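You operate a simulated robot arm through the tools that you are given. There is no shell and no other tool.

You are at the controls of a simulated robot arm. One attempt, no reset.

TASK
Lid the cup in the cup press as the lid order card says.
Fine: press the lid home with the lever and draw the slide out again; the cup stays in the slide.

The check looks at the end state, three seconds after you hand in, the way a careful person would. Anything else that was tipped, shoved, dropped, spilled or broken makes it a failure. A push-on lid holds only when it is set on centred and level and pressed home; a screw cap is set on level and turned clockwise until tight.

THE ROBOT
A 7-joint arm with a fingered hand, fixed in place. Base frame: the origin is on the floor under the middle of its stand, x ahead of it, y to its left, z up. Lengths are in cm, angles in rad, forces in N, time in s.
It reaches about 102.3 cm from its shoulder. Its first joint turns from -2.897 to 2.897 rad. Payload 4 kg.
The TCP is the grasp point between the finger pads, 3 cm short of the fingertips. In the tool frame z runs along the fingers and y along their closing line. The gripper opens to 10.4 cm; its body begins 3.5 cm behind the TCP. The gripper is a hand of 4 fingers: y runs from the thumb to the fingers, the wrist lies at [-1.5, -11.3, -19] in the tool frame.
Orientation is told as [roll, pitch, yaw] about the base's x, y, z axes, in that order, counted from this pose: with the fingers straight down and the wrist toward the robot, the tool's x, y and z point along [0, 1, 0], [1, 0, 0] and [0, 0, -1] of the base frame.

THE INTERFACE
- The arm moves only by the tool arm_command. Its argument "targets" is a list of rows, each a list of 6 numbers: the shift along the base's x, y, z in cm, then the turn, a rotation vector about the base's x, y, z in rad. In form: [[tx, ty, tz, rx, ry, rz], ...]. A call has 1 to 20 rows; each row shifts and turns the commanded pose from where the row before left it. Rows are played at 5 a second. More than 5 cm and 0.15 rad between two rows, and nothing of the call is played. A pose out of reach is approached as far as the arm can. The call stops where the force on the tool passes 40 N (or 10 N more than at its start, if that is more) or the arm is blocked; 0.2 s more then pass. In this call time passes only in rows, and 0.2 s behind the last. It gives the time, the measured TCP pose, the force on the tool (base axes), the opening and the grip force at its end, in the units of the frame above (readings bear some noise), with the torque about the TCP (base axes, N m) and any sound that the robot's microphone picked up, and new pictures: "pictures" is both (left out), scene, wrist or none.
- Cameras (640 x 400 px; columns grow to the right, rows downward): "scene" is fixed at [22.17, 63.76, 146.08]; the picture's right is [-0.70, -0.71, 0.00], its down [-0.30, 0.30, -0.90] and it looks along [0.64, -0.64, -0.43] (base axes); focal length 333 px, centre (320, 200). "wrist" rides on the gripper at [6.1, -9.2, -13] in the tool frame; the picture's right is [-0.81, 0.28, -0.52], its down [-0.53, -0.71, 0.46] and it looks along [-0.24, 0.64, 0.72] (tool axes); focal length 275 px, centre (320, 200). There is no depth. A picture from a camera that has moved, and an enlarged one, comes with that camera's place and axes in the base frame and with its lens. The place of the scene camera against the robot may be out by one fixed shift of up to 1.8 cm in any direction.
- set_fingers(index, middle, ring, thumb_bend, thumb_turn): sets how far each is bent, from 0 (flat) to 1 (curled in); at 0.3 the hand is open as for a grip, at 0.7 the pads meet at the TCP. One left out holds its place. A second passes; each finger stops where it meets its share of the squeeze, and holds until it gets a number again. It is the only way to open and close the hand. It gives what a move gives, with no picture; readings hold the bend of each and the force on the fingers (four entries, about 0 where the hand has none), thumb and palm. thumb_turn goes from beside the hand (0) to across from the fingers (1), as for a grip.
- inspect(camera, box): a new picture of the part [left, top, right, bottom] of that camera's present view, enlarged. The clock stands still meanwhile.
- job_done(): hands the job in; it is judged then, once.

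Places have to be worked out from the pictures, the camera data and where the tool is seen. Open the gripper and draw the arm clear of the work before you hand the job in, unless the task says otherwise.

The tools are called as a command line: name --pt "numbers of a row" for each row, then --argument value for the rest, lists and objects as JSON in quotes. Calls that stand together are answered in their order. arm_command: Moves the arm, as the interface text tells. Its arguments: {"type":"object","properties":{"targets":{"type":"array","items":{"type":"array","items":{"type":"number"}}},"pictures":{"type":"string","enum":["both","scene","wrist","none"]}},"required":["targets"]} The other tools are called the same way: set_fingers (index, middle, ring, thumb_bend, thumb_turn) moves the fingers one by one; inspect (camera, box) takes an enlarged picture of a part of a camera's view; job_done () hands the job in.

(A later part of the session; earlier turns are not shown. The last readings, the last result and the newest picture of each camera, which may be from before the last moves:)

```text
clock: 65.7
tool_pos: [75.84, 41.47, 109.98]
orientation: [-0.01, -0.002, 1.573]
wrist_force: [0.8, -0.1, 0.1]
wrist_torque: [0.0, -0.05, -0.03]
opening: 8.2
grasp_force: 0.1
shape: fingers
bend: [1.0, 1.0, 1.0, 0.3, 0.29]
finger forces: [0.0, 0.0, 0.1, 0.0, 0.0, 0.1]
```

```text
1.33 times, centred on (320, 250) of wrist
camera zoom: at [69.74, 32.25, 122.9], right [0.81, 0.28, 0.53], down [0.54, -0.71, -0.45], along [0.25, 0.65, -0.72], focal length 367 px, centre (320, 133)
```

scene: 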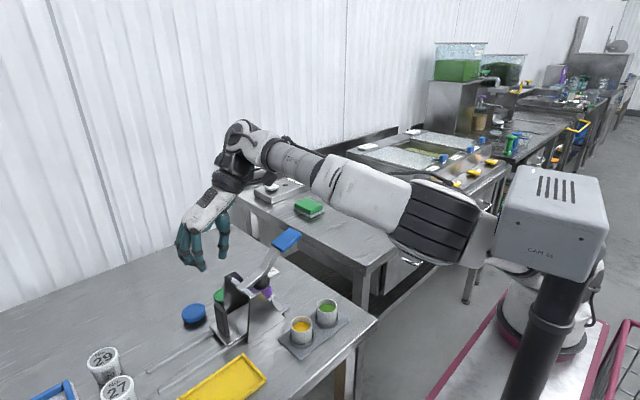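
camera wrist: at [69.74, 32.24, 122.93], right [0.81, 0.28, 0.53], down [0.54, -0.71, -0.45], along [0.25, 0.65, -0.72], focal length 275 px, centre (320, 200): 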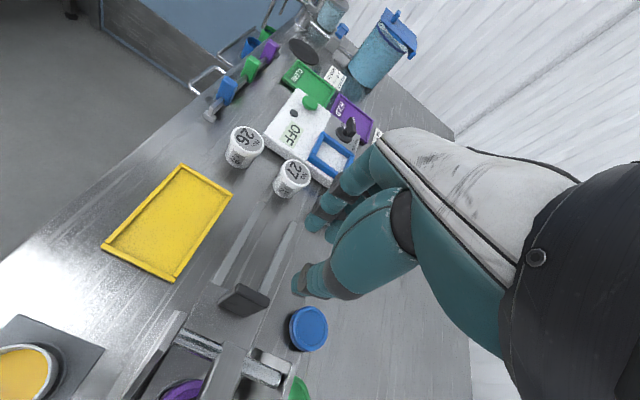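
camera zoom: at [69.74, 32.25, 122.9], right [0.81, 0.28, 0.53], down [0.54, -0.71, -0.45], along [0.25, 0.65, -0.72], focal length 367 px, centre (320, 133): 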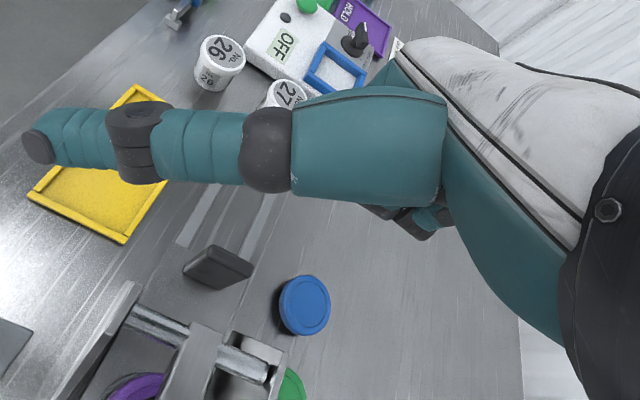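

The fist is compact, with its low point near tool (−1.5, +1.5, +1). I'll tuck the thumb fully aside and move toward the lever handle high above it.

set_fingers --thumb_bend 0 --thumb_turn 0

arm_command --pt "0 -0.5 1.0 0 0 0" --pt "0 -1.0 1.0 0 0 0" --pt "0 -1.3 1.0 0 0 0" --pt "0 -1.3 0.5 0 0 0" --pt "0 -1.3 0 0 0 0" --pt "0 -1.3 0 0 0 0" --pt "-0.1 -1.3 0 0 0 0" --pt "-0.1 -1.3 0 0 0 0" --pt "-0.1 -1.0 0 0 0 0" --pt "0 0 0 0 0 0" --pictures "both"

```text
clock: 66.7
tool_pos: [76.02, 41.34, 109.86]
orientation: [-0.01, -0.001, 1.573]
wrist_force: [-0.7, -0.8, -0.6]
wrist_torque: [0.03, 0.02, 0.0]
opening: 9.9
grasp_force: 0.1
shape: fingers
bend: [1.0, 1.0, 1.0, 0.0, 0.0]
finger forces: [0.1, 0.0, 0.0, 0.0, 0.0, 0.1]
```

```text
clock: 68.9
tool_pos: [75.94, 30.85, 113.22]
orientation: [-0.01, 0.002, 1.566]
wrist_force: [0.1, -0.2, -0.3]
wrist_torque: [-0.01, -0.01, 0.0]
opening: 9.91
grasp_force: 0.1
shape: fingers
bend: [1.0, 1.0, 1.0, 0.0, 0.0]
finger forces: [0.0, 0.1, 0.1, 0.1, 0.1, 0.1]
camera wrist: at [69.58, 21.9, 126.23], right [0.81, 0.27, 0.52], down [0.53, -0.72, -0.45], along [0.25, 0.64, -0.72], focal length 275 px, centre (320, 200)
```

scene: 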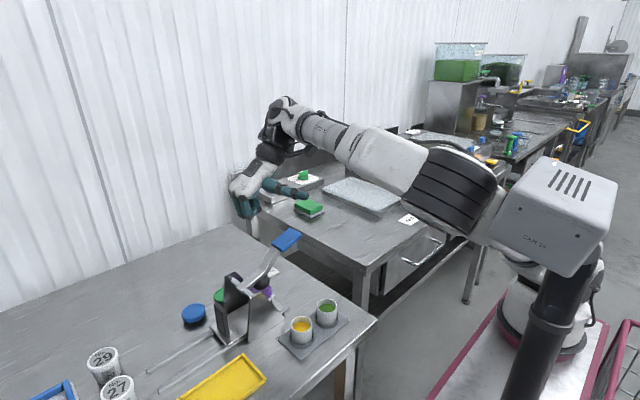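
wrist: 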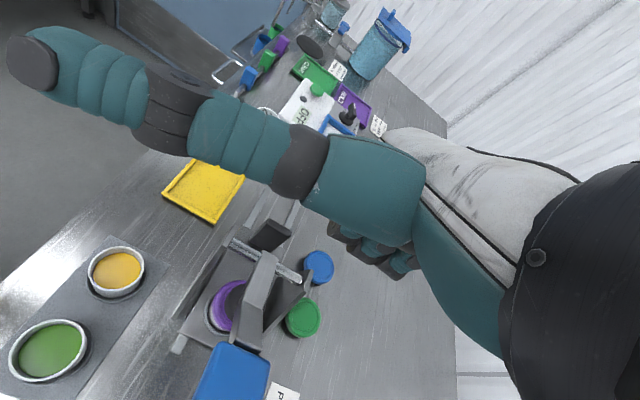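

The hand is approaching the lever. The elbow is now high and just brushing the camera box, so I should stay lower. I'll zoom on the lever handle from this view to place it exactly.

inspect --camera "wrist" --box '[150, 220, 350, 400]'

inspect --camera "scene" --box '[420, 120, 640, 300]'

```text
2.22 times, centred on (250, 310) of wrist
camera zoom: at [69.58, 21.9, 126.23], right [0.81, 0.27, 0.52], down [0.53, -0.72, -0.45], along [0.25, 0.64, -0.72], focal length 612 px, centre (476, -44)
```

zoom: 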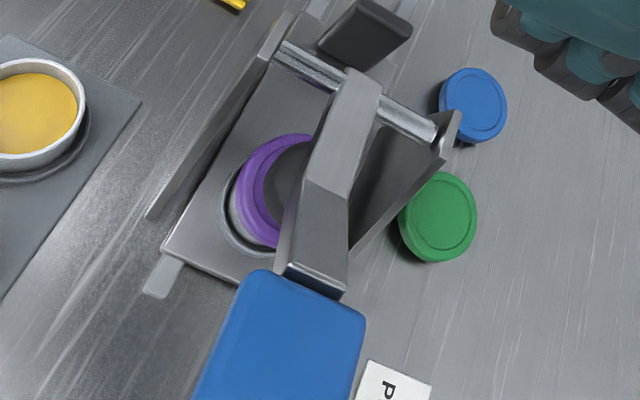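

```text
2.22 times, centred on (530, 210) of scene
camera zoom: at [22.17, 63.76, 146.08], right [-0.7, -0.71, 0.0], down [-0.3, 0.3, -0.9], along [0.64, -0.64, -0.43], focal length 740 px, centre (-147, 178)
```

zoom: 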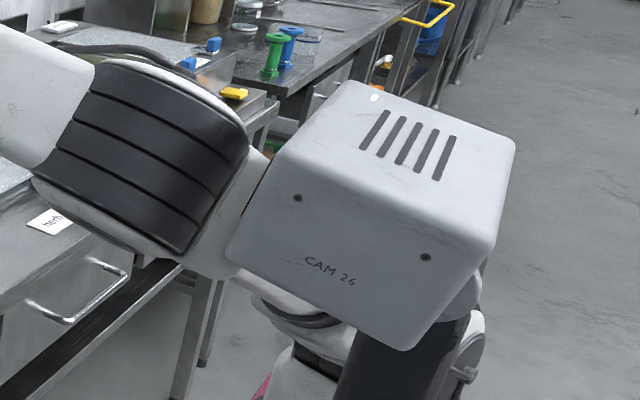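

The lever paddle spans x 74–78.5 and y about 25.5 (z 103) to about 19.7 (z 104.6). The elbow is touching the camera box, so I'll lower the hand and increase the yaw to extend the arm away from it.

arm_command --pt "0 0 -0.8 0 0 0.05" --pt "0 0 -0.8 0 0 0.05" --pt "0 -0.3 -0.8 0 0 0.05" --pt "0 -0.5 -0.7 0 0 0.05" --pt "0 -0.5 0 0 0 0.05" --pt "0 0 0 0 0 0" --pictures "both"

```text
clock: 70.3
tool_pos: [75.7, 29.93, 110.32]
orientation: [-0.01, -0.001, 1.823]
wrist_force: [-0.2, 0.7, 0.5]
wrist_torque: [-0.01, -0.04, -0.02]
opening: 9.89
grasp_force: 0.2
shape: fingers
bend: [1.0, 1.0, 1.0, 0.0, 0.0]
finger forces: [0.1, 0.1, 0.0, 0.0, 0.1, 0.1]
camera wrist: at [71.88, 19.39, 123.33], right [0.71, 0.47, 0.53], down [0.7, -0.56, -0.45], along [0.08, 0.69, -0.72], focal length 275 px, centre (320, 200)
```

scene: 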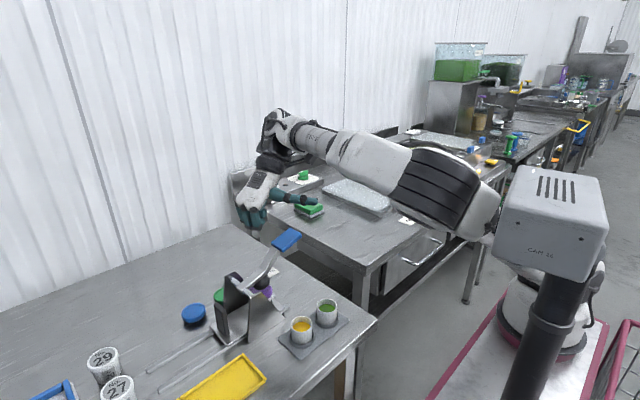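
wrist: 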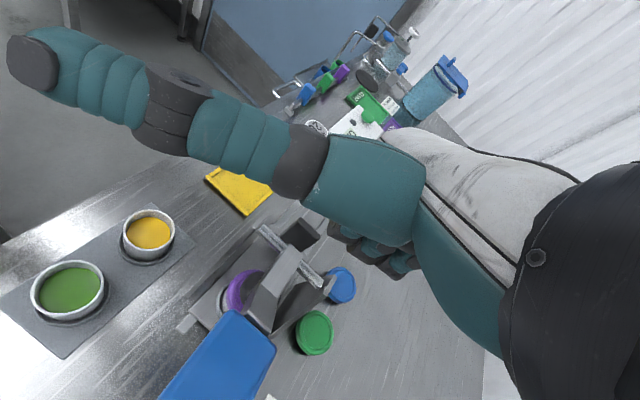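

The box is upright again and the arm is clear. I'll move on toward the paddle end at about this height, in steps.

arm_command --pt "0 -1.0 -0.2 0 0 0" --pt "-0.1 -1.2 -0.2 0 0 0" --pt "-0.1 -1.2 -0.2 0 0 0" --pt "-0.1 -1.2 -0.2 0 0 0" --pt "-0.1 -1.2 -0.2 0 0 0" --pt "0 0 0 0 0 0" --pictures "both"

```text
clock: 71.7
tool_pos: [75.37, 23.99, 109.23]
orientation: [-0.009, -0.002, 1.822]
wrist_force: [-0.6, 0.8, -0.2]
wrist_torque: [-0.01, -0.01, -0.02]
opening: 9.92
grasp_force: 0.2
shape: fingers
bend: [1.0, 1.0, 1.0, 0.0, 0.0]
finger forces: [0.0, 0.0, 0.0, 0.0, 0.0, 0.0]
camera wrist: at [71.49, 13.57, 122.3], right [0.71, 0.47, 0.53], down [0.7, -0.56, -0.45], along [0.08, 0.69, -0.72], focal length 275 px, centre (320, 200)
```

scene: 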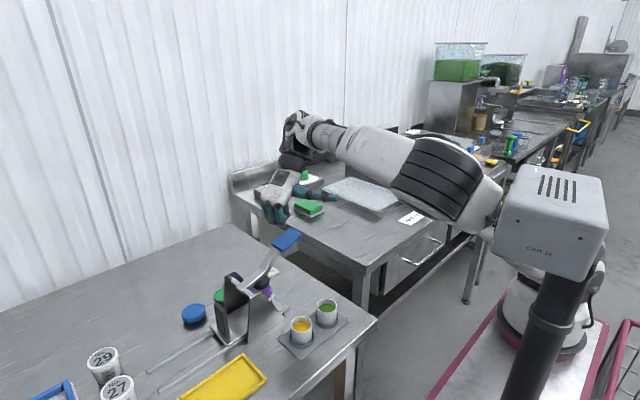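
wrist: 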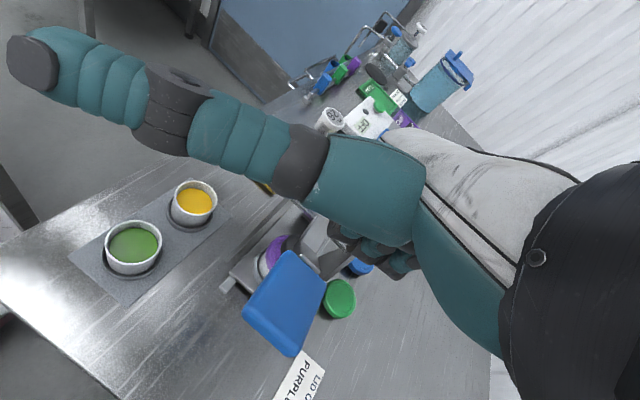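

The arm and box are fine. I'll zoom on the fist and the paddle from both cameras.

inspect --camera "scene" --box '[230, 150, 340, 300]'

inspect --camera "wrist" --box '[210, 190, 430, 370]'

```text
2.67 times, centred on (285, 225) of scene
camera zoom: at [22.17, 63.76, 146.08], right [-0.7, -0.71, 0.0], down [-0.3, 0.3, -0.9], along [0.64, -0.64, -0.43], focal length 889 px, centre (413, 133)
```

zoom: 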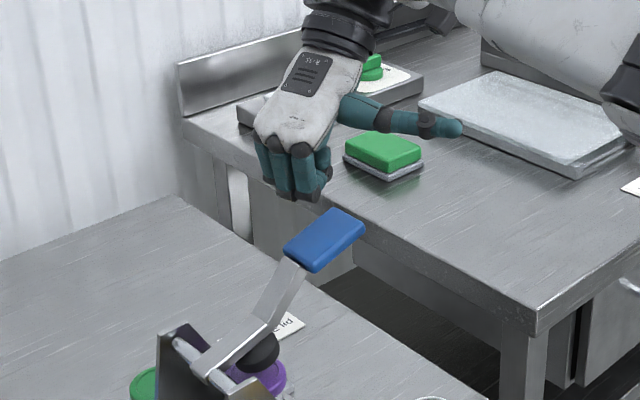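

```text
2.22 times, centred on (320, 280) of wrist
camera zoom: at [71.49, 13.57, 122.3], right [0.71, 0.47, 0.53], down [0.7, -0.56, -0.45], along [0.08, 0.69, -0.72], focal length 612 px, centre (320, 22)
```

zoom: 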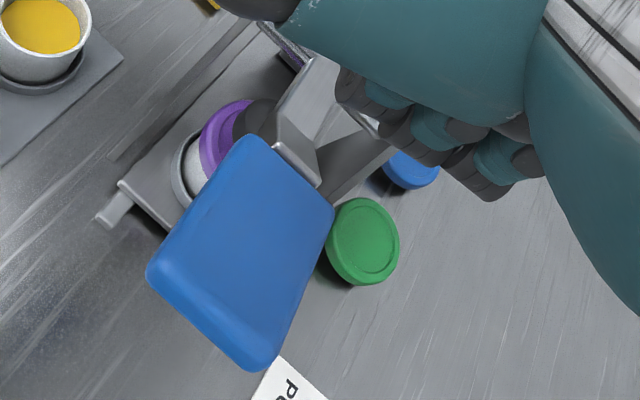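

The fist's underside is about level with the TCP, offset about [1.0, 1.8] from it. I'll position the TCP at [75.2, 19.4] so that the fist is over the outer half of the paddle, still about 2.5 cm above.

arm_command --pt "-0.05 -1.15 -0.4 0 0 0" --pt "-0.05 -1.15 -0.4 0 0 0" --pt "-0.05 -1.15 -0.5 0 0 0" --pt "-0.05 -1.15 -0.5 0 0 0" --pt "0 0 0 0 0 0" --pictures "both"

inspect --camera "scene" --box '[230, 170, 340, 300]'

inspect --camera "wrist" --box '[210, 190, 430, 370]'

```text
clock: 72.9
tool_pos: [75.22, 19.35, 107.51]
orientation: [-0.012, 0.0, 1.822]
wrist_force: [0.6, -0.2, -0.1]
wrist_torque: [0.01, 0.01, 0.03]
opening: 9.9
grasp_force: 0.0
shape: fingers
bend: [1.0, 1.0, 1.0, 0.0, 0.0]
finger forces: [0.1, 0.0, 0.0, 0.0, 0.1, 0.0]
camera wrist: at [71.34, 9.0, 120.47], right [0.71, 0.47, 0.53], down [0.7, -0.56, -0.45], along [0.08, 0.69, -0.72], focal length 275 px, centre (320, 200)
```

scene: 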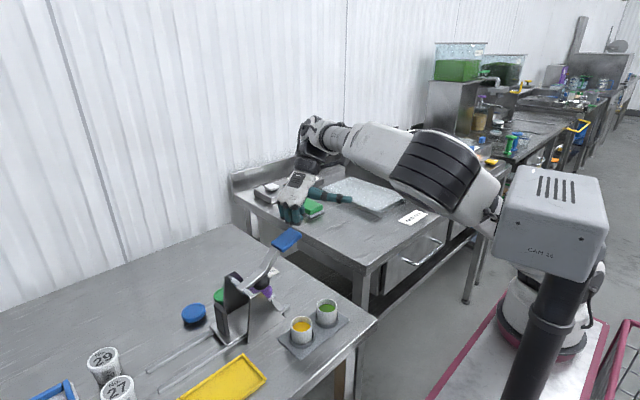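
wrist: 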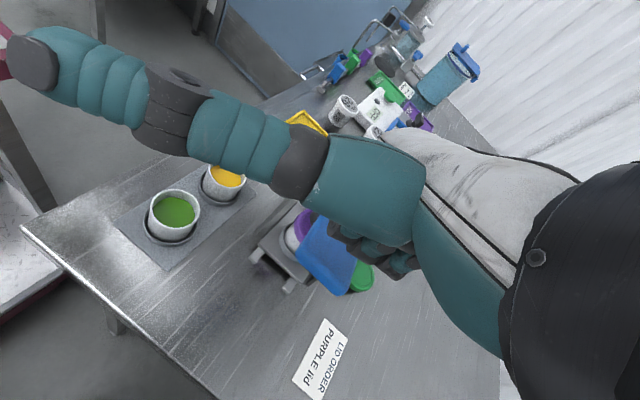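

```text
3.08 times, centred on (285, 235) of scene
camera zoom: at [22.17, 63.76, 146.08], right [-0.7, -0.71, 0.0], down [-0.3, 0.3, -0.9], along [0.64, -0.64, -0.43], focal length 1025 px, centre (428, 92)
```

zoom: 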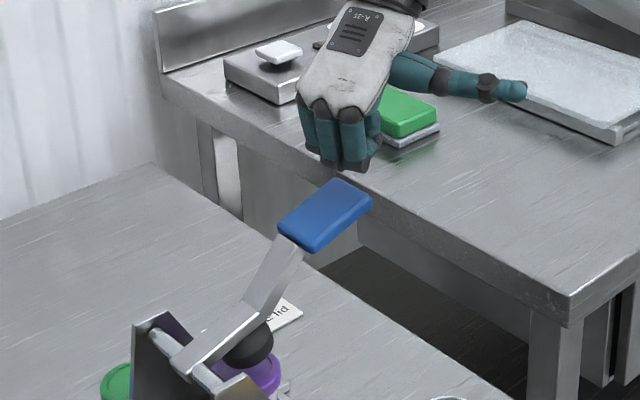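

```text
2.22 times, centred on (320, 280) of wrist
camera zoom: at [71.34, 9.0, 120.47], right [0.71, 0.47, 0.53], down [0.7, -0.56, -0.45], along [0.08, 0.69, -0.72], focal length 612 px, centre (320, 22)
```

zoom: 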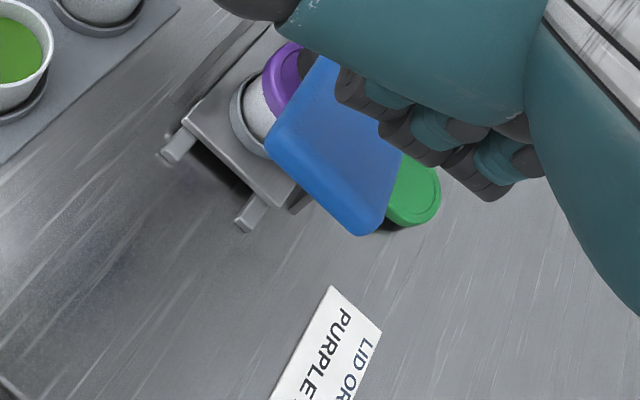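

The fist is over the outer half of the paddle. I'll lower to just above contact, then press following the lever's arc.

arm_command --pt "-0.1 0 -0.6 0 0 0" --pt "-0.1 0 -0.6 0 0 0" --pt "0 0 -0.6 0 0 0" --pt "0 0 -0.5 0 0 0" --pt "0 0 0 0 0 0" --pictures "none"

inspect --camera "scene" --box '[230, 170, 340, 300]'

```text
clock: 74.1
tool_pos: [74.94, 19.55, 105.12]
orientation: [-0.008, -0.002, 1.823]
wrist_force: [-0.3, 0.4, 0.3]
wrist_torque: [-0.01, 0.01, 0.02]
opening: 9.9
grasp_force: 0.1
shape: fingers
bend: [1.0, 1.0, 1.0, 0.0, 0.0]
finger forces: [0.1, 0.0, 0.0, 0.1, 0.0, 0.0]
```

```text
3.08 times, centred on (285, 235) of scene
camera zoom: at [22.17, 63.76, 146.08], right [-0.7, -0.71, 0.0], down [-0.3, 0.3, -0.9], along [0.64, -0.64, -0.43], focal length 1025 px, centre (428, 92)
```

zoom: 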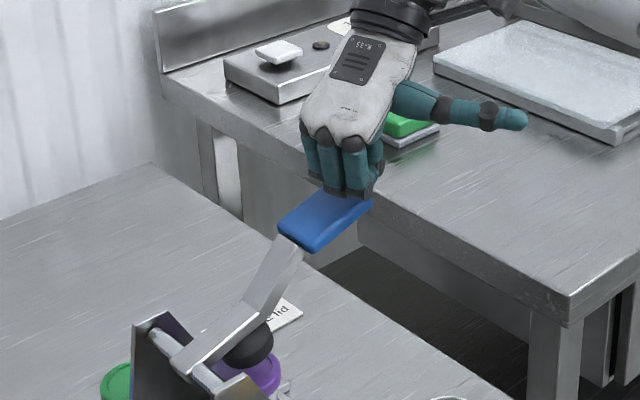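

The fist is almost on the paddle with no force yet. I'll lower in finer steps to find contact.

arm_command --pt "0 0 -0.4 0 0 0" --pt "0 0 -0.4 0 0 0" --pt "0 0 -0.3 0 0 0" --pt "0 0 0 0 0 0" --pictures "none"

inspect --camera "scene" --box '[230, 180, 340, 300]'

```text
clock: 75.1
tool_pos: [74.82, 19.41, 104.08]
orientation: [-0.008, -0.002, 1.824]
wrist_force: [0.8, 0.1, -0.4]
wrist_torque: [0.02, -0.02, -0.01]
opening: 9.88
grasp_force: 0.1
shape: fingers
bend: [1.0, 1.0, 1.0, 0.0, 0.0]
finger forces: [0.0, 0.0, 0.0, 0.0, 0.0, 0.1]
```

```text
3.33 times, centred on (285, 240) of scene
camera zoom: at [22.17, 63.76, 146.08], right [-0.7, -0.71, 0.0], down [-0.3, 0.3, -0.9], along [0.64, -0.64, -0.43], focal length 1111 px, centre (437, 67)
```

zoom: 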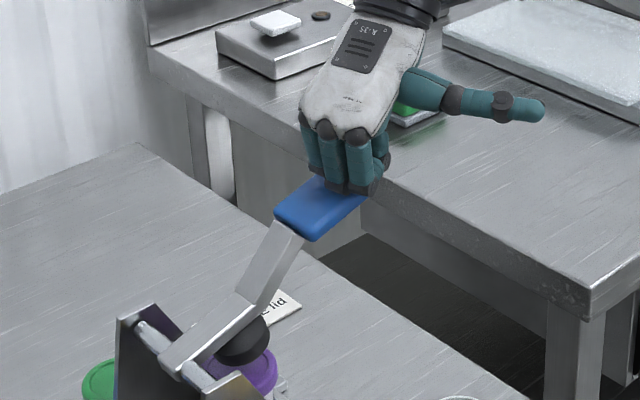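

Still no force. I'll continue down carefully.

arm_command --pt "0 0 -0.4 0 0 0" --pt "0 0 -0.4 0 0 0" --pt "0 0 0 0 0 0" --pictures "none"

inspect --camera "scene" --box '[230, 180, 340, 300]'

inspect --camera "wrist" --box '[210, 150, 430, 350]'

```text
clock: 75.9
tool_pos: [74.82, 19.52, 103.27]
orientation: [-0.008, -0.001, 1.823]
wrist_force: [0.6, -0.5, 0.8]
wrist_torque: [0.06, 0.02, -0.01]
opening: 9.92
grasp_force: 0.5
shape: fingers
bend: [1.0, 1.0, 1.0, 0.0, 0.0]
finger forces: [0.1, 1.1, 0.1, 0.0, 0.0, 0.1]
```

```text
3.33 times, centred on (285, 240) of scene
camera zoom: at [22.17, 63.76, 146.08], right [-0.7, -0.71, 0.0], down [-0.3, 0.3, -0.9], along [0.64, -0.64, -0.43], focal length 1111 px, centre (437, 67)
```

zoom: 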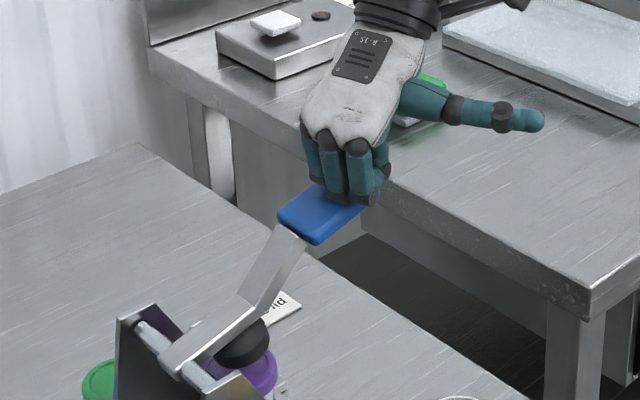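

```text
2.00 times, centred on (320, 250) of wrist
camera zoom: at [71.08, 9.01, 116.31], right [0.71, 0.47, 0.53], down [0.7, -0.56, -0.45], along [0.08, 0.69, -0.72], focal length 551 px, centre (320, 100)
```

zoom: 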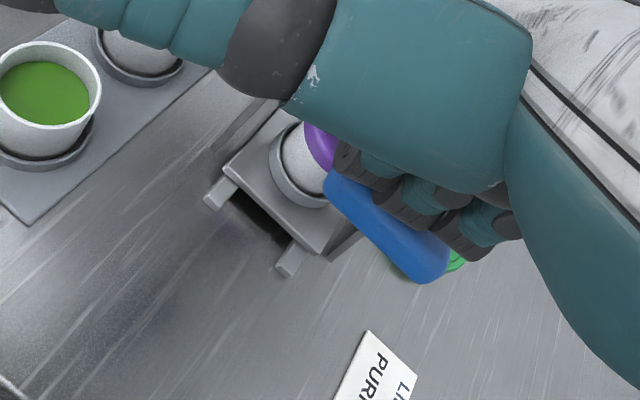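

Contact: the middle finger feels about 1 N and the lever begins to move. I'll press down along its arc.

arm_command --pt "0 -0.1 -0.4 0 0 0" --pt "0 -0.15 -0.4 0 0 0" --pt "0 -0.15 -0.4 0 0 0" --pt "0 -0.15 -0.4 0 0 0" --pt "0 0 0 0 0 0" --pictures "scene"

inspect --camera "scene" --box '[210, 190, 330, 320]'

```text
clock: 77.1
tool_pos: [74.9, 18.78, 101.6]
orientation: [-0.009, -0.003, 1.822]
wrist_force: [-0.3, 0.8, 1.7]
wrist_torque: [0.02, 0.0, 0.01]
opening: 9.88
grasp_force: 0.9
shape: fingers
bend: [1.0, 1.0, 1.0, 0.0, 0.0]
finger forces: [0.1, 1.0, 0.0, 0.0, 0.0, 0.0]
```

scene: 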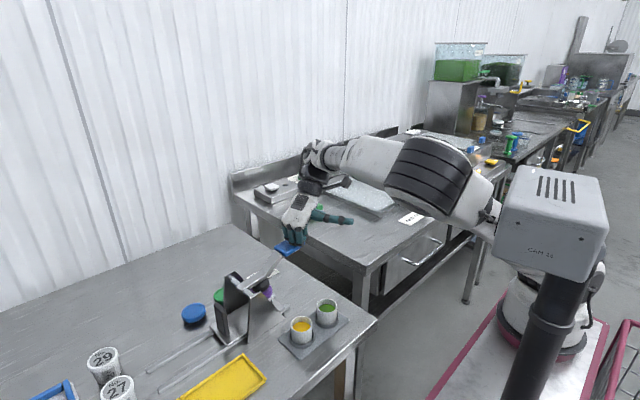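

```text
3.08 times, centred on (270, 255) of scene
camera zoom: at [22.17, 63.76, 146.08], right [-0.7, -0.71, 0.0], down [-0.3, 0.3, -0.9], along [0.64, -0.64, -0.43], focal length 1025 px, centre (474, 31)
```

zoom: 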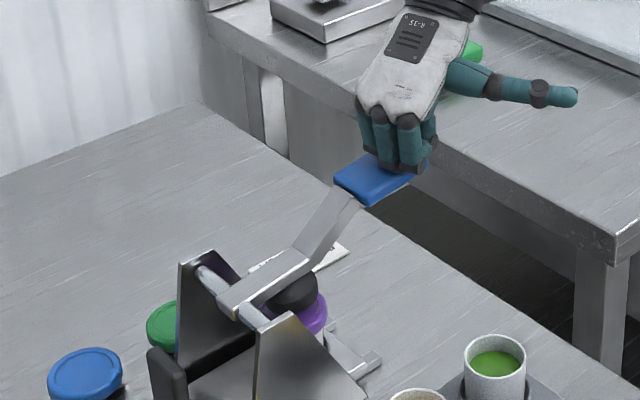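

The lever follows easily and the pad is approaching the lid. I'll keep pressing.

arm_command --pt "0 -0.1 -0.4 0 0 0" --pt "0 -0.1 -0.4 0 0 0" --pt "0 -0.1 -0.4 0 0 0" --pt "0 0 0 0 0 0" --pictures "none"

inspect --camera "scene" --box '[210, 210, 320, 320]'

```text
clock: 78.1
tool_pos: [74.83, 18.56, 100.55]
orientation: [-0.009, -0.002, 1.823]
wrist_force: [0.5, 0.1, 0.9]
wrist_torque: [0.02, -0.01, 0.02]
opening: 9.88
grasp_force: 0.2
shape: fingers
bend: [1.0, 1.0, 1.0, 0.0, 0.0]
finger forces: [0.1, 1.4, 0.0, 0.1, 0.0, 0.1]
```

```text
3.64 times, centred on (265, 265) of scene
camera zoom: at [22.17, 63.76, 146.08], right [-0.7, -0.71, 0.0], down [-0.3, 0.3, -0.9], along [0.64, -0.64, -0.43], focal length 1212 px, centre (520, -36)
```

zoom: 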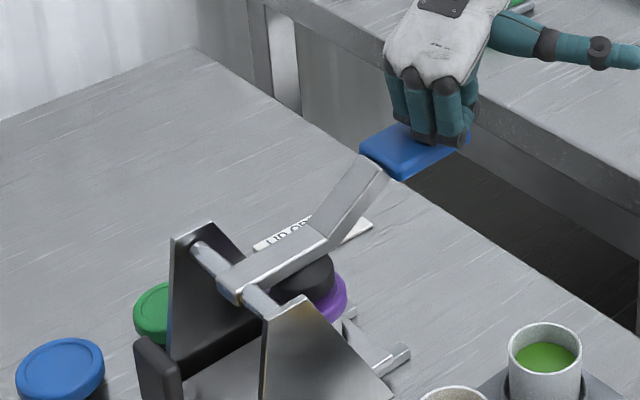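

Pad nearly on the lid. I'll press on in small steps, watching the force.

arm_command --pt "0 -0.08 -0.35 0 0 0" --pt "0 -0.08 -0.35 0 0 0" --pt "0 -0.08 -0.35 0 0 0" --pt "0 0 0 0 0 0" --pictures "none"

inspect --camera "scene" --box '[210, 210, 320, 320]'

```text
clock: 79.1
tool_pos: [74.79, 18.34, 99.63]
orientation: [-0.014, -0.003, 1.822]
wrist_force: [1.6, 5.5, 36.5]
wrist_torque: [0.85, -0.13, -0.03]
opening: 9.9
grasp_force: 18.4
shape: fingers
bend: [1.0, 1.0, 1.0, 0.0, 0.0]
finger forces: [0.0, 36.9, 0.0, 0.1, 0.0, 0.1]
heard: snap
```

```text
3.64 times, centred on (265, 265) of scene
camera zoom: at [22.17, 63.76, 146.08], right [-0.7, -0.71, 0.0], down [-0.3, 0.3, -0.9], along [0.64, -0.64, -0.43], focal length 1212 px, centre (520, -36)
```

zoom: 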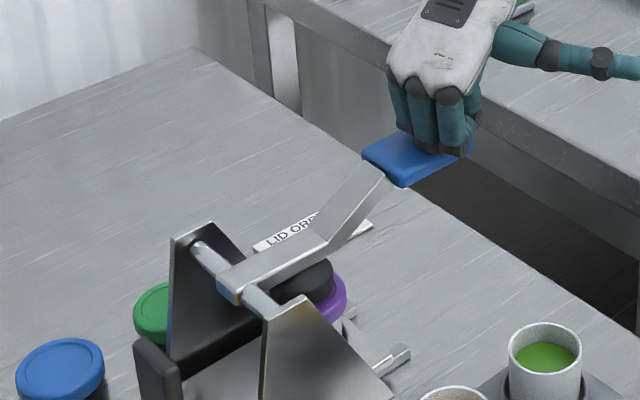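

A snap was heard at 36 N, so the lid went home. Now I'll ease off and raise the fist, watching whether the lever comes back up.

arm_command --pt "0 0.05 0.3 0 0 0" --pt "0 0.05 0.5 0 0 0" --pt "0 0.1 0.6 0 0 0" --pt "0 0.1 0.6 0 0 0" --pt "0 0 0.6 0 0 0" --pt "0 0 0 0 0 0" --pictures "scene"

inspect --camera "scene" --box '[210, 200, 320, 320]'

```text
clock: 80.5
tool_pos: [74.89, 18.63, 102.06]
orientation: [-0.008, -0.002, 1.824]
wrist_force: [-0.5, 0.5, 0.9]
wrist_torque: [0.0, 0.04, 0.01]
opening: 9.9
grasp_force: 0.0
shape: fingers
bend: [1.0, 1.0, 1.0, 0.0, 0.0]
finger forces: [0.0, 1.0, 0.0, 0.0, 0.0, 0.0]
```

scene: 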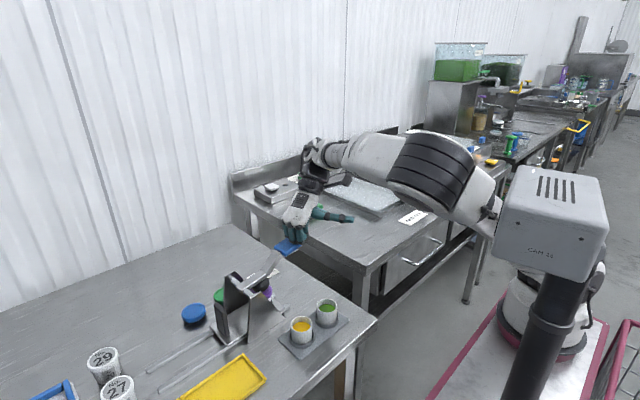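

```text
3.33 times, centred on (265, 260) of scene
camera zoom: at [22.17, 63.76, 146.08], right [-0.7, -0.71, 0.0], down [-0.3, 0.3, -0.9], along [0.64, -0.64, -0.43], focal length 1111 px, centre (503, 0)
```

zoom: 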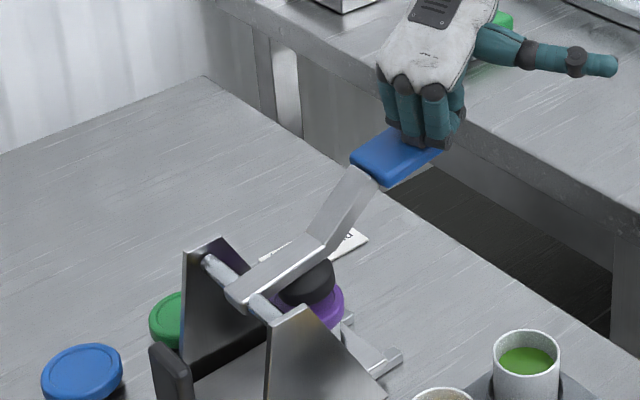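

The lever follows the fist up by a return spring. I'll raise slowly until it is fully back and the hand is clear.

arm_command --pt "0 0.15 0.5 0 0 0" --pt "0 0.15 0.5 0 0 0" --pt "0 0.1 0.6 0 0 0" --pt "0 0 0.8 0 0 0" --pt "0 0 1.0 0 0 0" --pt "0 0 1.0 0 0 0" --pt "0 0 1.0 0 0 0" --pt "0 0 0 0 0 0" --pictures "both"

inspect --camera "scene" --box '[200, 180, 320, 340]'

```text
clock: 82.3
tool_pos: [74.85, 19.06, 107.38]
orientation: [-0.008, -0.003, 1.822]
wrist_force: [-0.5, -0.4, -0.5]
wrist_torque: [0.01, 0.0, 0.01]
opening: 9.86
grasp_force: 0.1
shape: fingers
bend: [1.0, 1.0, 1.0, 0.0, 0.0]
finger forces: [0.0, 0.0, 0.1, 0.0, 0.1, 0.0]
camera wrist: at [71.06, 8.61, 120.48], right [0.71, 0.47, 0.53], down [0.7, -0.56, -0.45], along [0.08, 0.69, -0.72], focal length 275 px, centre (320, 200)
```

scene: 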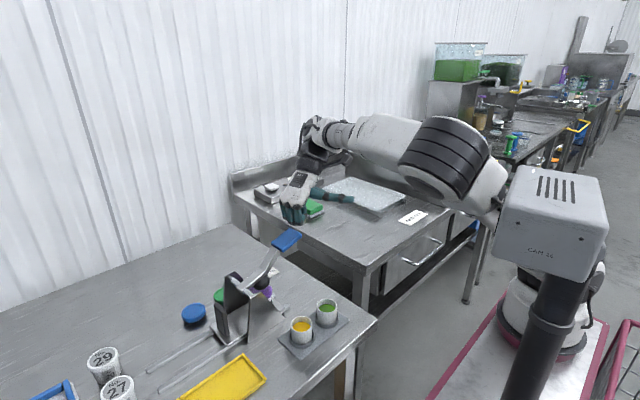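
wrist: 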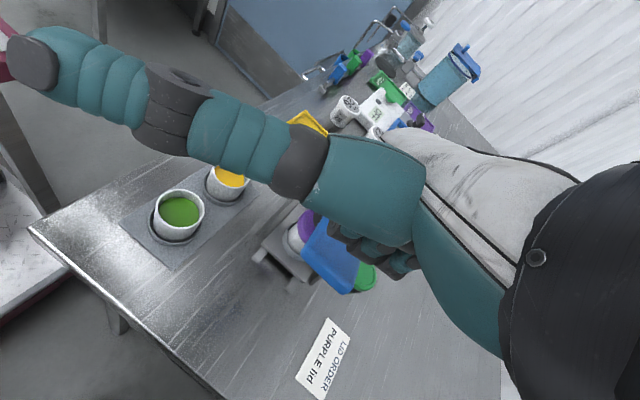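

```text
2.50 times, centred on (260, 260) of scene
camera zoom: at [22.17, 63.76, 146.08], right [-0.7, -0.71, 0.0], down [-0.3, 0.3, -0.9], along [0.64, -0.64, -0.43], focal length 833 px, centre (470, 50)
```

zoom: 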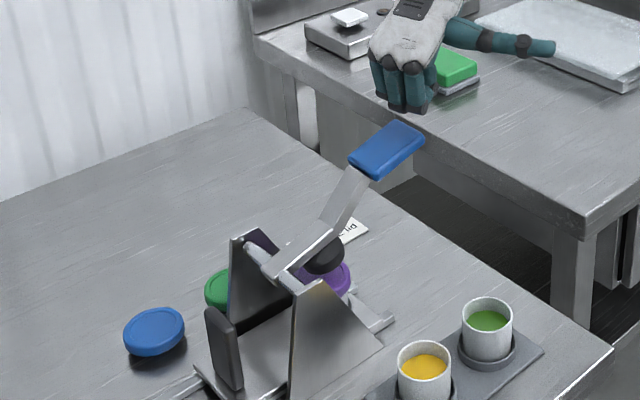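

The lever is fully back up and the lid is pressed down. Now I'll go back to the slide handle, retracing the path over the press at z of about 110.

arm_command --pt "0.1 0.5 0.9 0 0 0" --pt "0.1 1.0 0.9 0 0 0" --pt "0.1 1.2 0.8 0 0 0" --pt "0.1 1.2 0 0 0 0" --pt "0.1 1.2 0 0 0 0" --pt "0.1 1.2 0 0 0 0" --pt "0.1 1.2 0 0 0 0" --pt "0.1 1.2 0 0 0 0" --pt "0.1 1.2 0 0 0 0" --pt "0 0 0 0 0 0" --pictures "scene"

```text
clock: 84.5
tool_pos: [76.61, 28.07, 110.15]
orientation: [-0.01, -0.003, 1.803]
wrist_force: [0.1, 0.2, -0.7]
wrist_torque: [0.04, 0.03, 0.0]
opening: 9.89
grasp_force: 0.1
shape: fingers
bend: [1.0, 1.0, 1.0, 0.0, 0.0]
finger forces: [0.0, 0.0, 0.0, 0.0, 0.0, 0.0]
```

scene: 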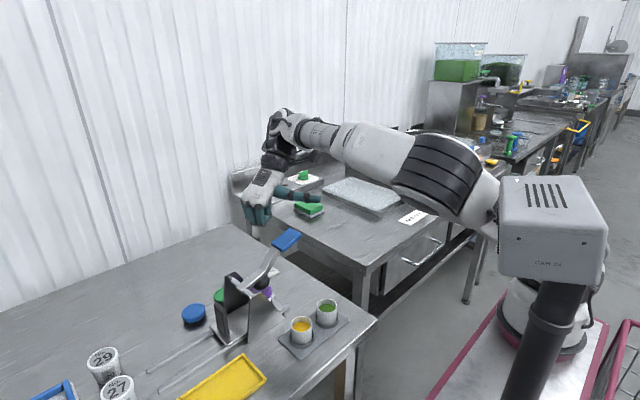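

The elbow is just brushing the box again, so I'll come a bit lower and continue out to the left, turning the yaw back toward 1.57 as the arm extends.

arm_command --pt "0 0.8 -0.8 0 0 0" --pt "0 1.0 -0.8 0 0 0" --pt "-0.1 1.2 -0.6 0 0 0" --pt "-0.1 1.2 0 0 0 0" --pt "-0.1 1.2 0 0 0 0" --pt "-0.1 1.2 0 0 0 -0.04" --pt "-0.1 1.2 0 0 0 -0.04" --pt "-0.1 1.2 0 0 0 -0.04" --pt "0 1.2 0 0 0 -0.04" --pt "0 1.2 0 0 0 -0.04" --pt "0 1.2 0 0 0 -0.03" --pt "0 0 0 0 0 0" --pictures "both"

```text
clock: 87.3
tool_pos: [79.49, 37.14, 107.9]
orientation: [-0.009, 0.0, 1.505]
wrist_force: [-0.8, 0.5, -0.3]
wrist_torque: [-0.05, -0.05, -0.03]
opening: 9.9
grasp_force: 0.1
shape: fingers
bend: [1.0, 1.0, 1.0, 0.0, 0.0]
finger forces: [0.1, 0.0, 0.0, 0.0, 0.0, 0.0]
stopped in row 12: the arm was blocked; the commanded pose is now the measured one
camera wrist: at [72.61, 28.49, 120.83], right [0.82, 0.22, 0.53], down [0.49, -0.75, -0.45], along [0.29, 0.63, -0.72], focal length 275 px, centre (320, 200)
```

scene: 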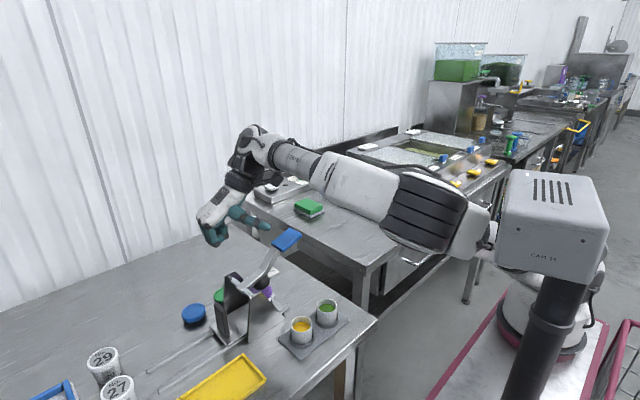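
wrist: 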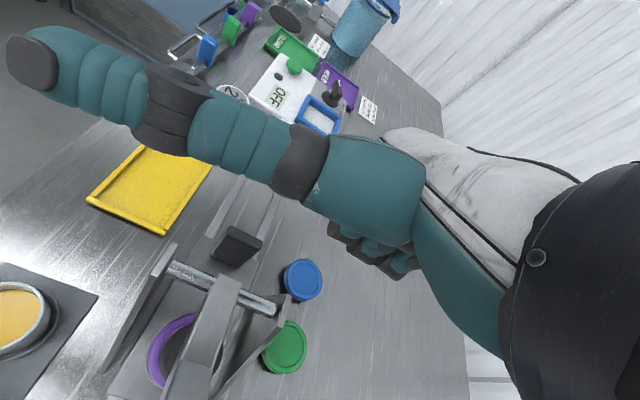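

The upper arm is leaning on the camera box, so the hand sits 3.5 cm too far ahead. I'll extend outward and down, where the elbow drops free of it, as it was before.

arm_command --pt "0.3 0.5 -0.3 0 0 0" --pt "0.3 0.8 -0.4 0 0 0" --pt "0.2 0.9 -0.4 0 0 0" --pt "0 0.9 -0.4 0 0 0" --pt "0 0.9 -0.4 0 0 0" --pt "0 0.9 -0.4 0 0 0" --pt "0 0.9 -0.4 0 0 0" --pt "0 0.9 -0.4 0 0 0" --pt "0 0 0 0 0 0" --pictures "scene"

```text
clock: 89.3
tool_pos: [80.38, 43.81, 104.78]
orientation: [-0.009, -0.001, 1.501]
wrist_force: [0.3, 0.3, -0.1]
wrist_torque: [0.03, 0.0, 0.0]
opening: 9.93
grasp_force: 0.1
shape: fingers
bend: [1.0, 1.0, 1.0, 0.0, 0.0]
finger forces: [0.0, 0.0, 0.1, 0.1, 0.0, 0.0]
```

scene: 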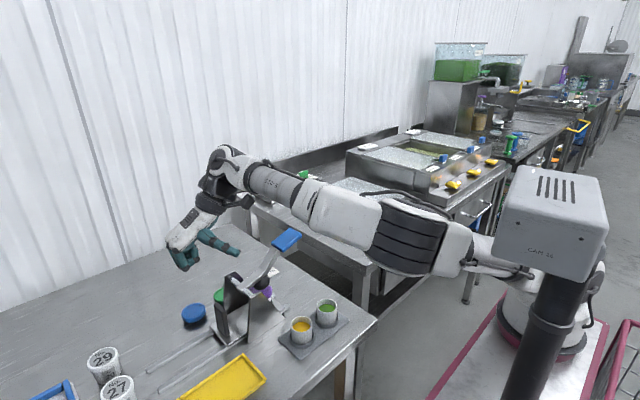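

Clear again, with the box upright. I'll open the hand for the handle grip and come down and over to just above the handle.

set_fingers --index 0.52 --middle 0.52 --ring 0.45 --thumb_bend 0.55 --thumb_turn 1

arm_command --pt "0 0.4 -0.8 0 0 0.03" --pt "0 0.4 -0.9 0 0 0.02" --pt "-0.3 0.2 -0.9 0 0 0.02" --pt "-0.6 0 -0.9 0 0 0" --pt "-0.6 0 -0.5 0 0 0" --pt "-0.6 0 0 0 0 0" --pt "0 0 0 0 0 0" --pictures "both"

```text
clock: 90.3
tool_pos: [80.38, 43.7, 104.77]
orientation: [-0.01, -0.001, 1.501]
wrist_force: [-0.2, 0.0, 0.1]
wrist_torque: [0.03, -0.01, -0.02]
opening: 4.29
grasp_force: 0.1
shape: fingers
bend: [0.52, 0.52, 0.45, 0.55, 1.0]
finger forces: [0.1, 0.0, 0.0, 0.0, 0.1, 0.0]
```

```text
clock: 91.9
tool_pos: [78.49, 44.72, 100.78]
orientation: [-0.009, -0.002, 1.571]
wrist_force: [-0.2, 0.2, 0.2]
wrist_torque: [0.0, -0.01, 0.01]
opening: 4.29
grasp_force: 0.0
shape: fingers
bend: [0.52, 0.52, 0.45, 0.55, 1.0]
finger forces: [0.1, 0.0, 0.1, 0.0, 0.0, 0.0]
camera wrist: at [72.08, 35.56, 113.73], right [0.81, 0.28, 0.53], down [0.54, -0.71, -0.45], along [0.25, 0.65, -0.72], focal length 275 px, centre (320, 200)
```

scene: 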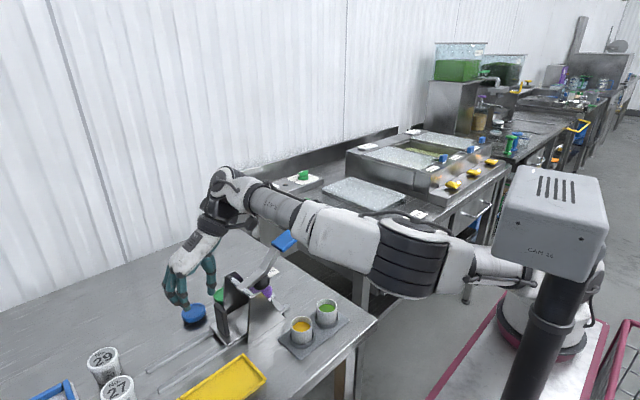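
wrist: 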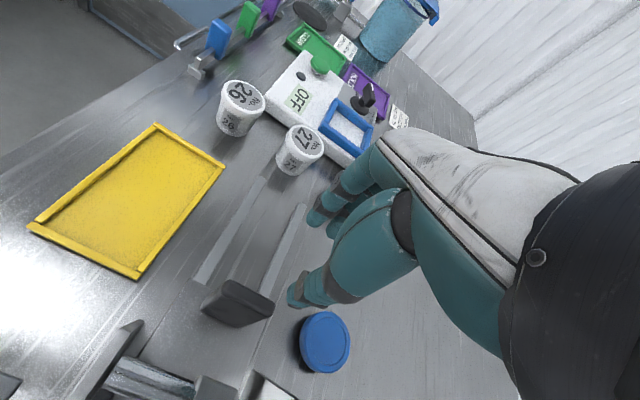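

Good tracking and the box is undisturbed. I'll move over the handle, keeping the tips above its top.

arm_command --pt "-0.6 -0.8 0 0 0 0" --pt "-0.65 -0.85 0 0 0 0" --pt "-0.65 -0.85 0 0 0 0" --pt "-0.65 -0.85 0 0 0 0" --pt "0 0 0 0 0 0" --pictures "both"

inspect --camera "wrist" --box '[200, 200, 400, 380]'

inspect --camera "scene" --box '[150, 230, 300, 370]'

```text
clock: 93.1
tool_pos: [75.76, 41.33, 100.86]
orientation: [-0.01, 0.001, 1.571]
wrist_force: [1.3, 0.1, -0.8]
wrist_torque: [-0.01, 0.0, 0.04]
opening: 4.31
grasp_force: 0.1
shape: fingers
bend: [0.52, 0.52, 0.45, 0.55, 1.0]
finger forces: [0.1, 0.1, 0.0, 0.0, 0.0, 0.1]
camera wrist: at [69.55, 32.2, 113.75], right [0.81, 0.28, 0.53], down [0.54, -0.71, -0.45], along [0.25, 0.65, -0.72], focal length 275 px, centre (320, 200)
```

scene: 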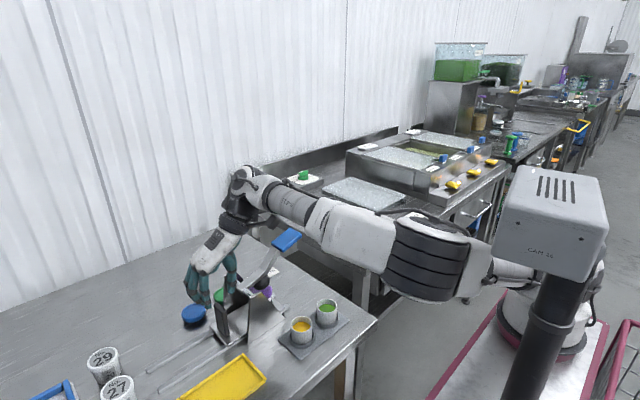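
wrist: 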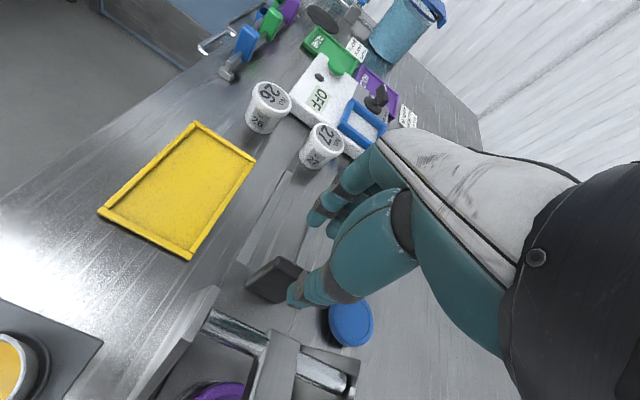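

```text
2.22 times, centred on (300, 290) of wrist
camera zoom: at [69.55, 32.2, 113.75], right [0.81, 0.28, 0.53], down [0.54, -0.71, -0.45], along [0.25, 0.65, -0.72], focal length 612 px, centre (364, 0)
```

zoom: 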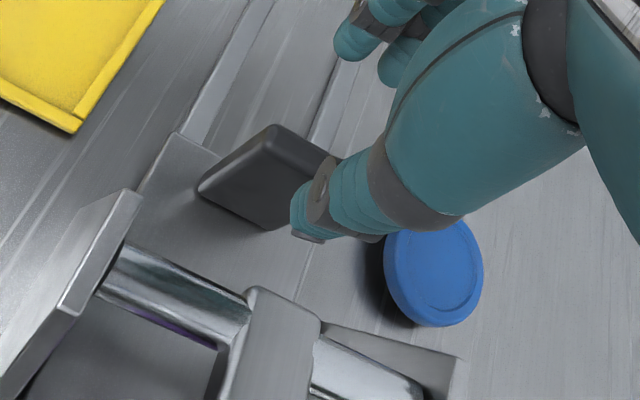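

```text
2.86 times, centred on (225, 300) of scene
camera zoom: at [22.17, 63.76, 146.08], right [-0.7, -0.71, 0.0], down [-0.3, 0.3, -0.9], along [0.64, -0.64, -0.43], focal length 952 px, centre (591, -86)
```

zoom: 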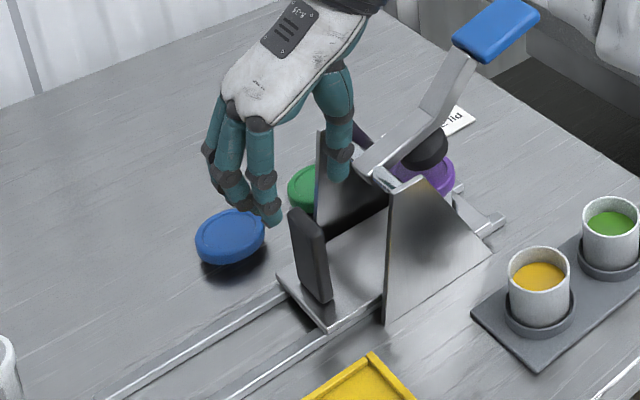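

The thumb and fingers straddle the handle again (its inner face is at y of about 41.1). I'll lower to the same grip height as before.

arm_command --pt "0.1 0.1 -0.9 0 0 0" --pt "0.05 0.05 -1.0 0 0 0" --pt "0 0 -1.0 0 0 0" --pt "0 0 -1.0 0 0 0" --pt "0 0 -0.9 0 0 0" --pt "0 0 0 0 0 0" --pictures "none"

inspect --camera "scene" --box '[170, 250, 280, 350]'

inspect --camera "wrist" --box '[220, 180, 400, 340]'

```text
clock: 94.5
tool_pos: [75.94, 41.44, 95.92]
orientation: [-0.01, -0.002, 1.57]
wrist_force: [-0.1, 0.6, 0.0]
wrist_torque: [-0.01, -0.01, 0.0]
opening: 4.29
grasp_force: 0.0
shape: fingers
bend: [0.52, 0.52, 0.45, 0.55, 1.0]
finger forces: [0.1, 0.1, 0.1, 0.1, 0.0, 0.2]
```

```text
4.00 times, centred on (225, 300) of scene
camera zoom: at [22.17, 63.76, 146.08], right [-0.7, -0.71, 0.0], down [-0.3, 0.3, -0.9], along [0.64, -0.64, -0.43], focal length 1333 px, centre (700, -200)
```

zoom: 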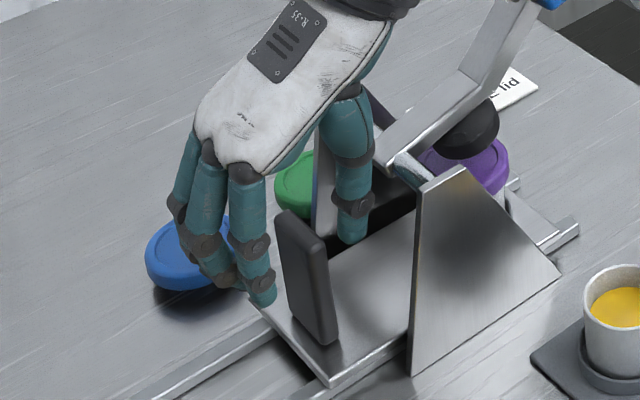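

```text
2.50 times, centred on (310, 260) of wrist
camera zoom: at [69.68, 32.31, 108.89], right [0.81, 0.27, 0.53], down [0.54, -0.71, -0.45], along [0.25, 0.65, -0.72], focal length 688 px, centre (345, 50)
```

zoom: 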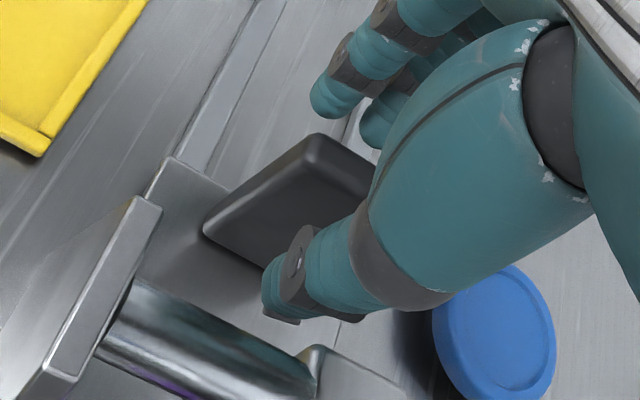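

Well placed and nothing touched. I'll close on the handle.

set_fingers --index 0.6 --middle 0.6 --thumb_bend 0.62

set_fingers --index 0.72 --middle 0.72 --thumb_bend 0.74

inspect --camera "scene" --box '[170, 250, 280, 350]'

```text
clock: 95.5
tool_pos: [75.88, 41.47, 95.87]
orientation: [-0.01, -0.003, 1.571]
wrist_force: [0.4, -0.1, -1.0]
wrist_torque: [0.0, 0.01, 0.0]
opening: 2.41
grasp_force: 0.1
shape: fingers
bend: [0.6, 0.6, 0.45, 0.62, 1.0]
finger forces: [0.0, 0.0, 0.0, 0.1, 0.0, 0.1]
```

```text
clock: 96.5
tool_pos: [76.0, 41.55, 95.82]
orientation: [-0.008, 0.001, 1.572]
wrist_force: [0.4, 3.1, -4.3]
wrist_torque: [0.11, -0.01, 0.04]
opening: 0.84
grasp_force: 8.8
shape: fingers
bend: [0.71, 0.66, 0.45, 0.68, 1.0]
finger forces: [5.2, 5.2, 0.0, 0.1, 7.0, 0.0]
```

```text
4.00 times, centred on (225, 300) of scene
camera zoom: at [22.17, 63.76, 146.08], right [-0.7, -0.71, 0.0], down [-0.3, 0.3, -0.9], along [0.64, -0.64, -0.43], focal length 1333 px, centre (700, -200)
```

zoom: 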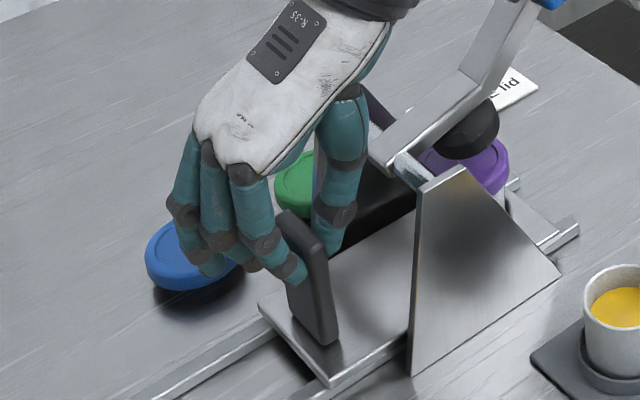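

I have the handle again. I'll draw the slide out slowly along +y, watching that the cup and lid come along steadily.

arm_command --pt "0 0.3 -0.05 0 0 0" --pt "0 0.5 0 0 0 0" --pt "0 0.6 0 0 0 0" --pt "0 0.6 0 0 0 0" --pt "0 0.6 0 0 0 0" --pt "0 0.6 0 0 0 0" --pt "0 0.4 0 0 0 0" --pt "0 0 0 0 0 0" --pictures "scene"

inspect --camera "scene" --box '[150, 240, 300, 370]'

```text
clock: 98.3
tool_pos: [75.88, 44.96, 95.88]
orientation: [-0.009, -0.001, 1.571]
wrist_force: [1.5, -0.3, -2.2]
wrist_torque: [-0.06, -0.06, 0.03]
opening: 0.83
grasp_force: 7.8
shape: fingers
bend: [0.71, 0.67, 0.45, 0.68, 1.0]
finger forces: [4.1, 3.8, 0.0, 0.0, 8.4, 0.0]
```

scene: 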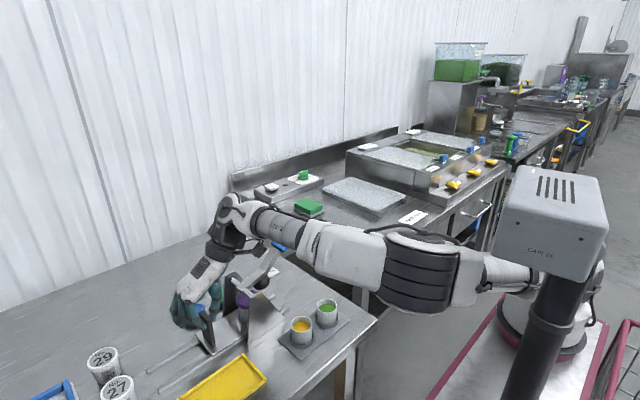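

```text
3.08 times, centred on (225, 305) of scene
camera zoom: at [22.17, 63.76, 146.08], right [-0.7, -0.71, 0.0], down [-0.3, 0.3, -0.9], along [0.64, -0.64, -0.43], focal length 1025 px, centre (612, -123)
```

zoom: 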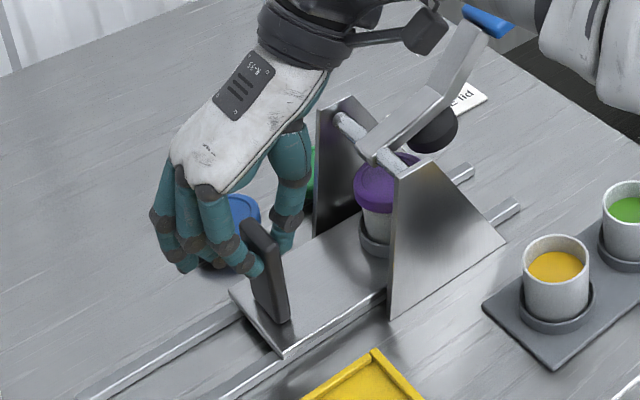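

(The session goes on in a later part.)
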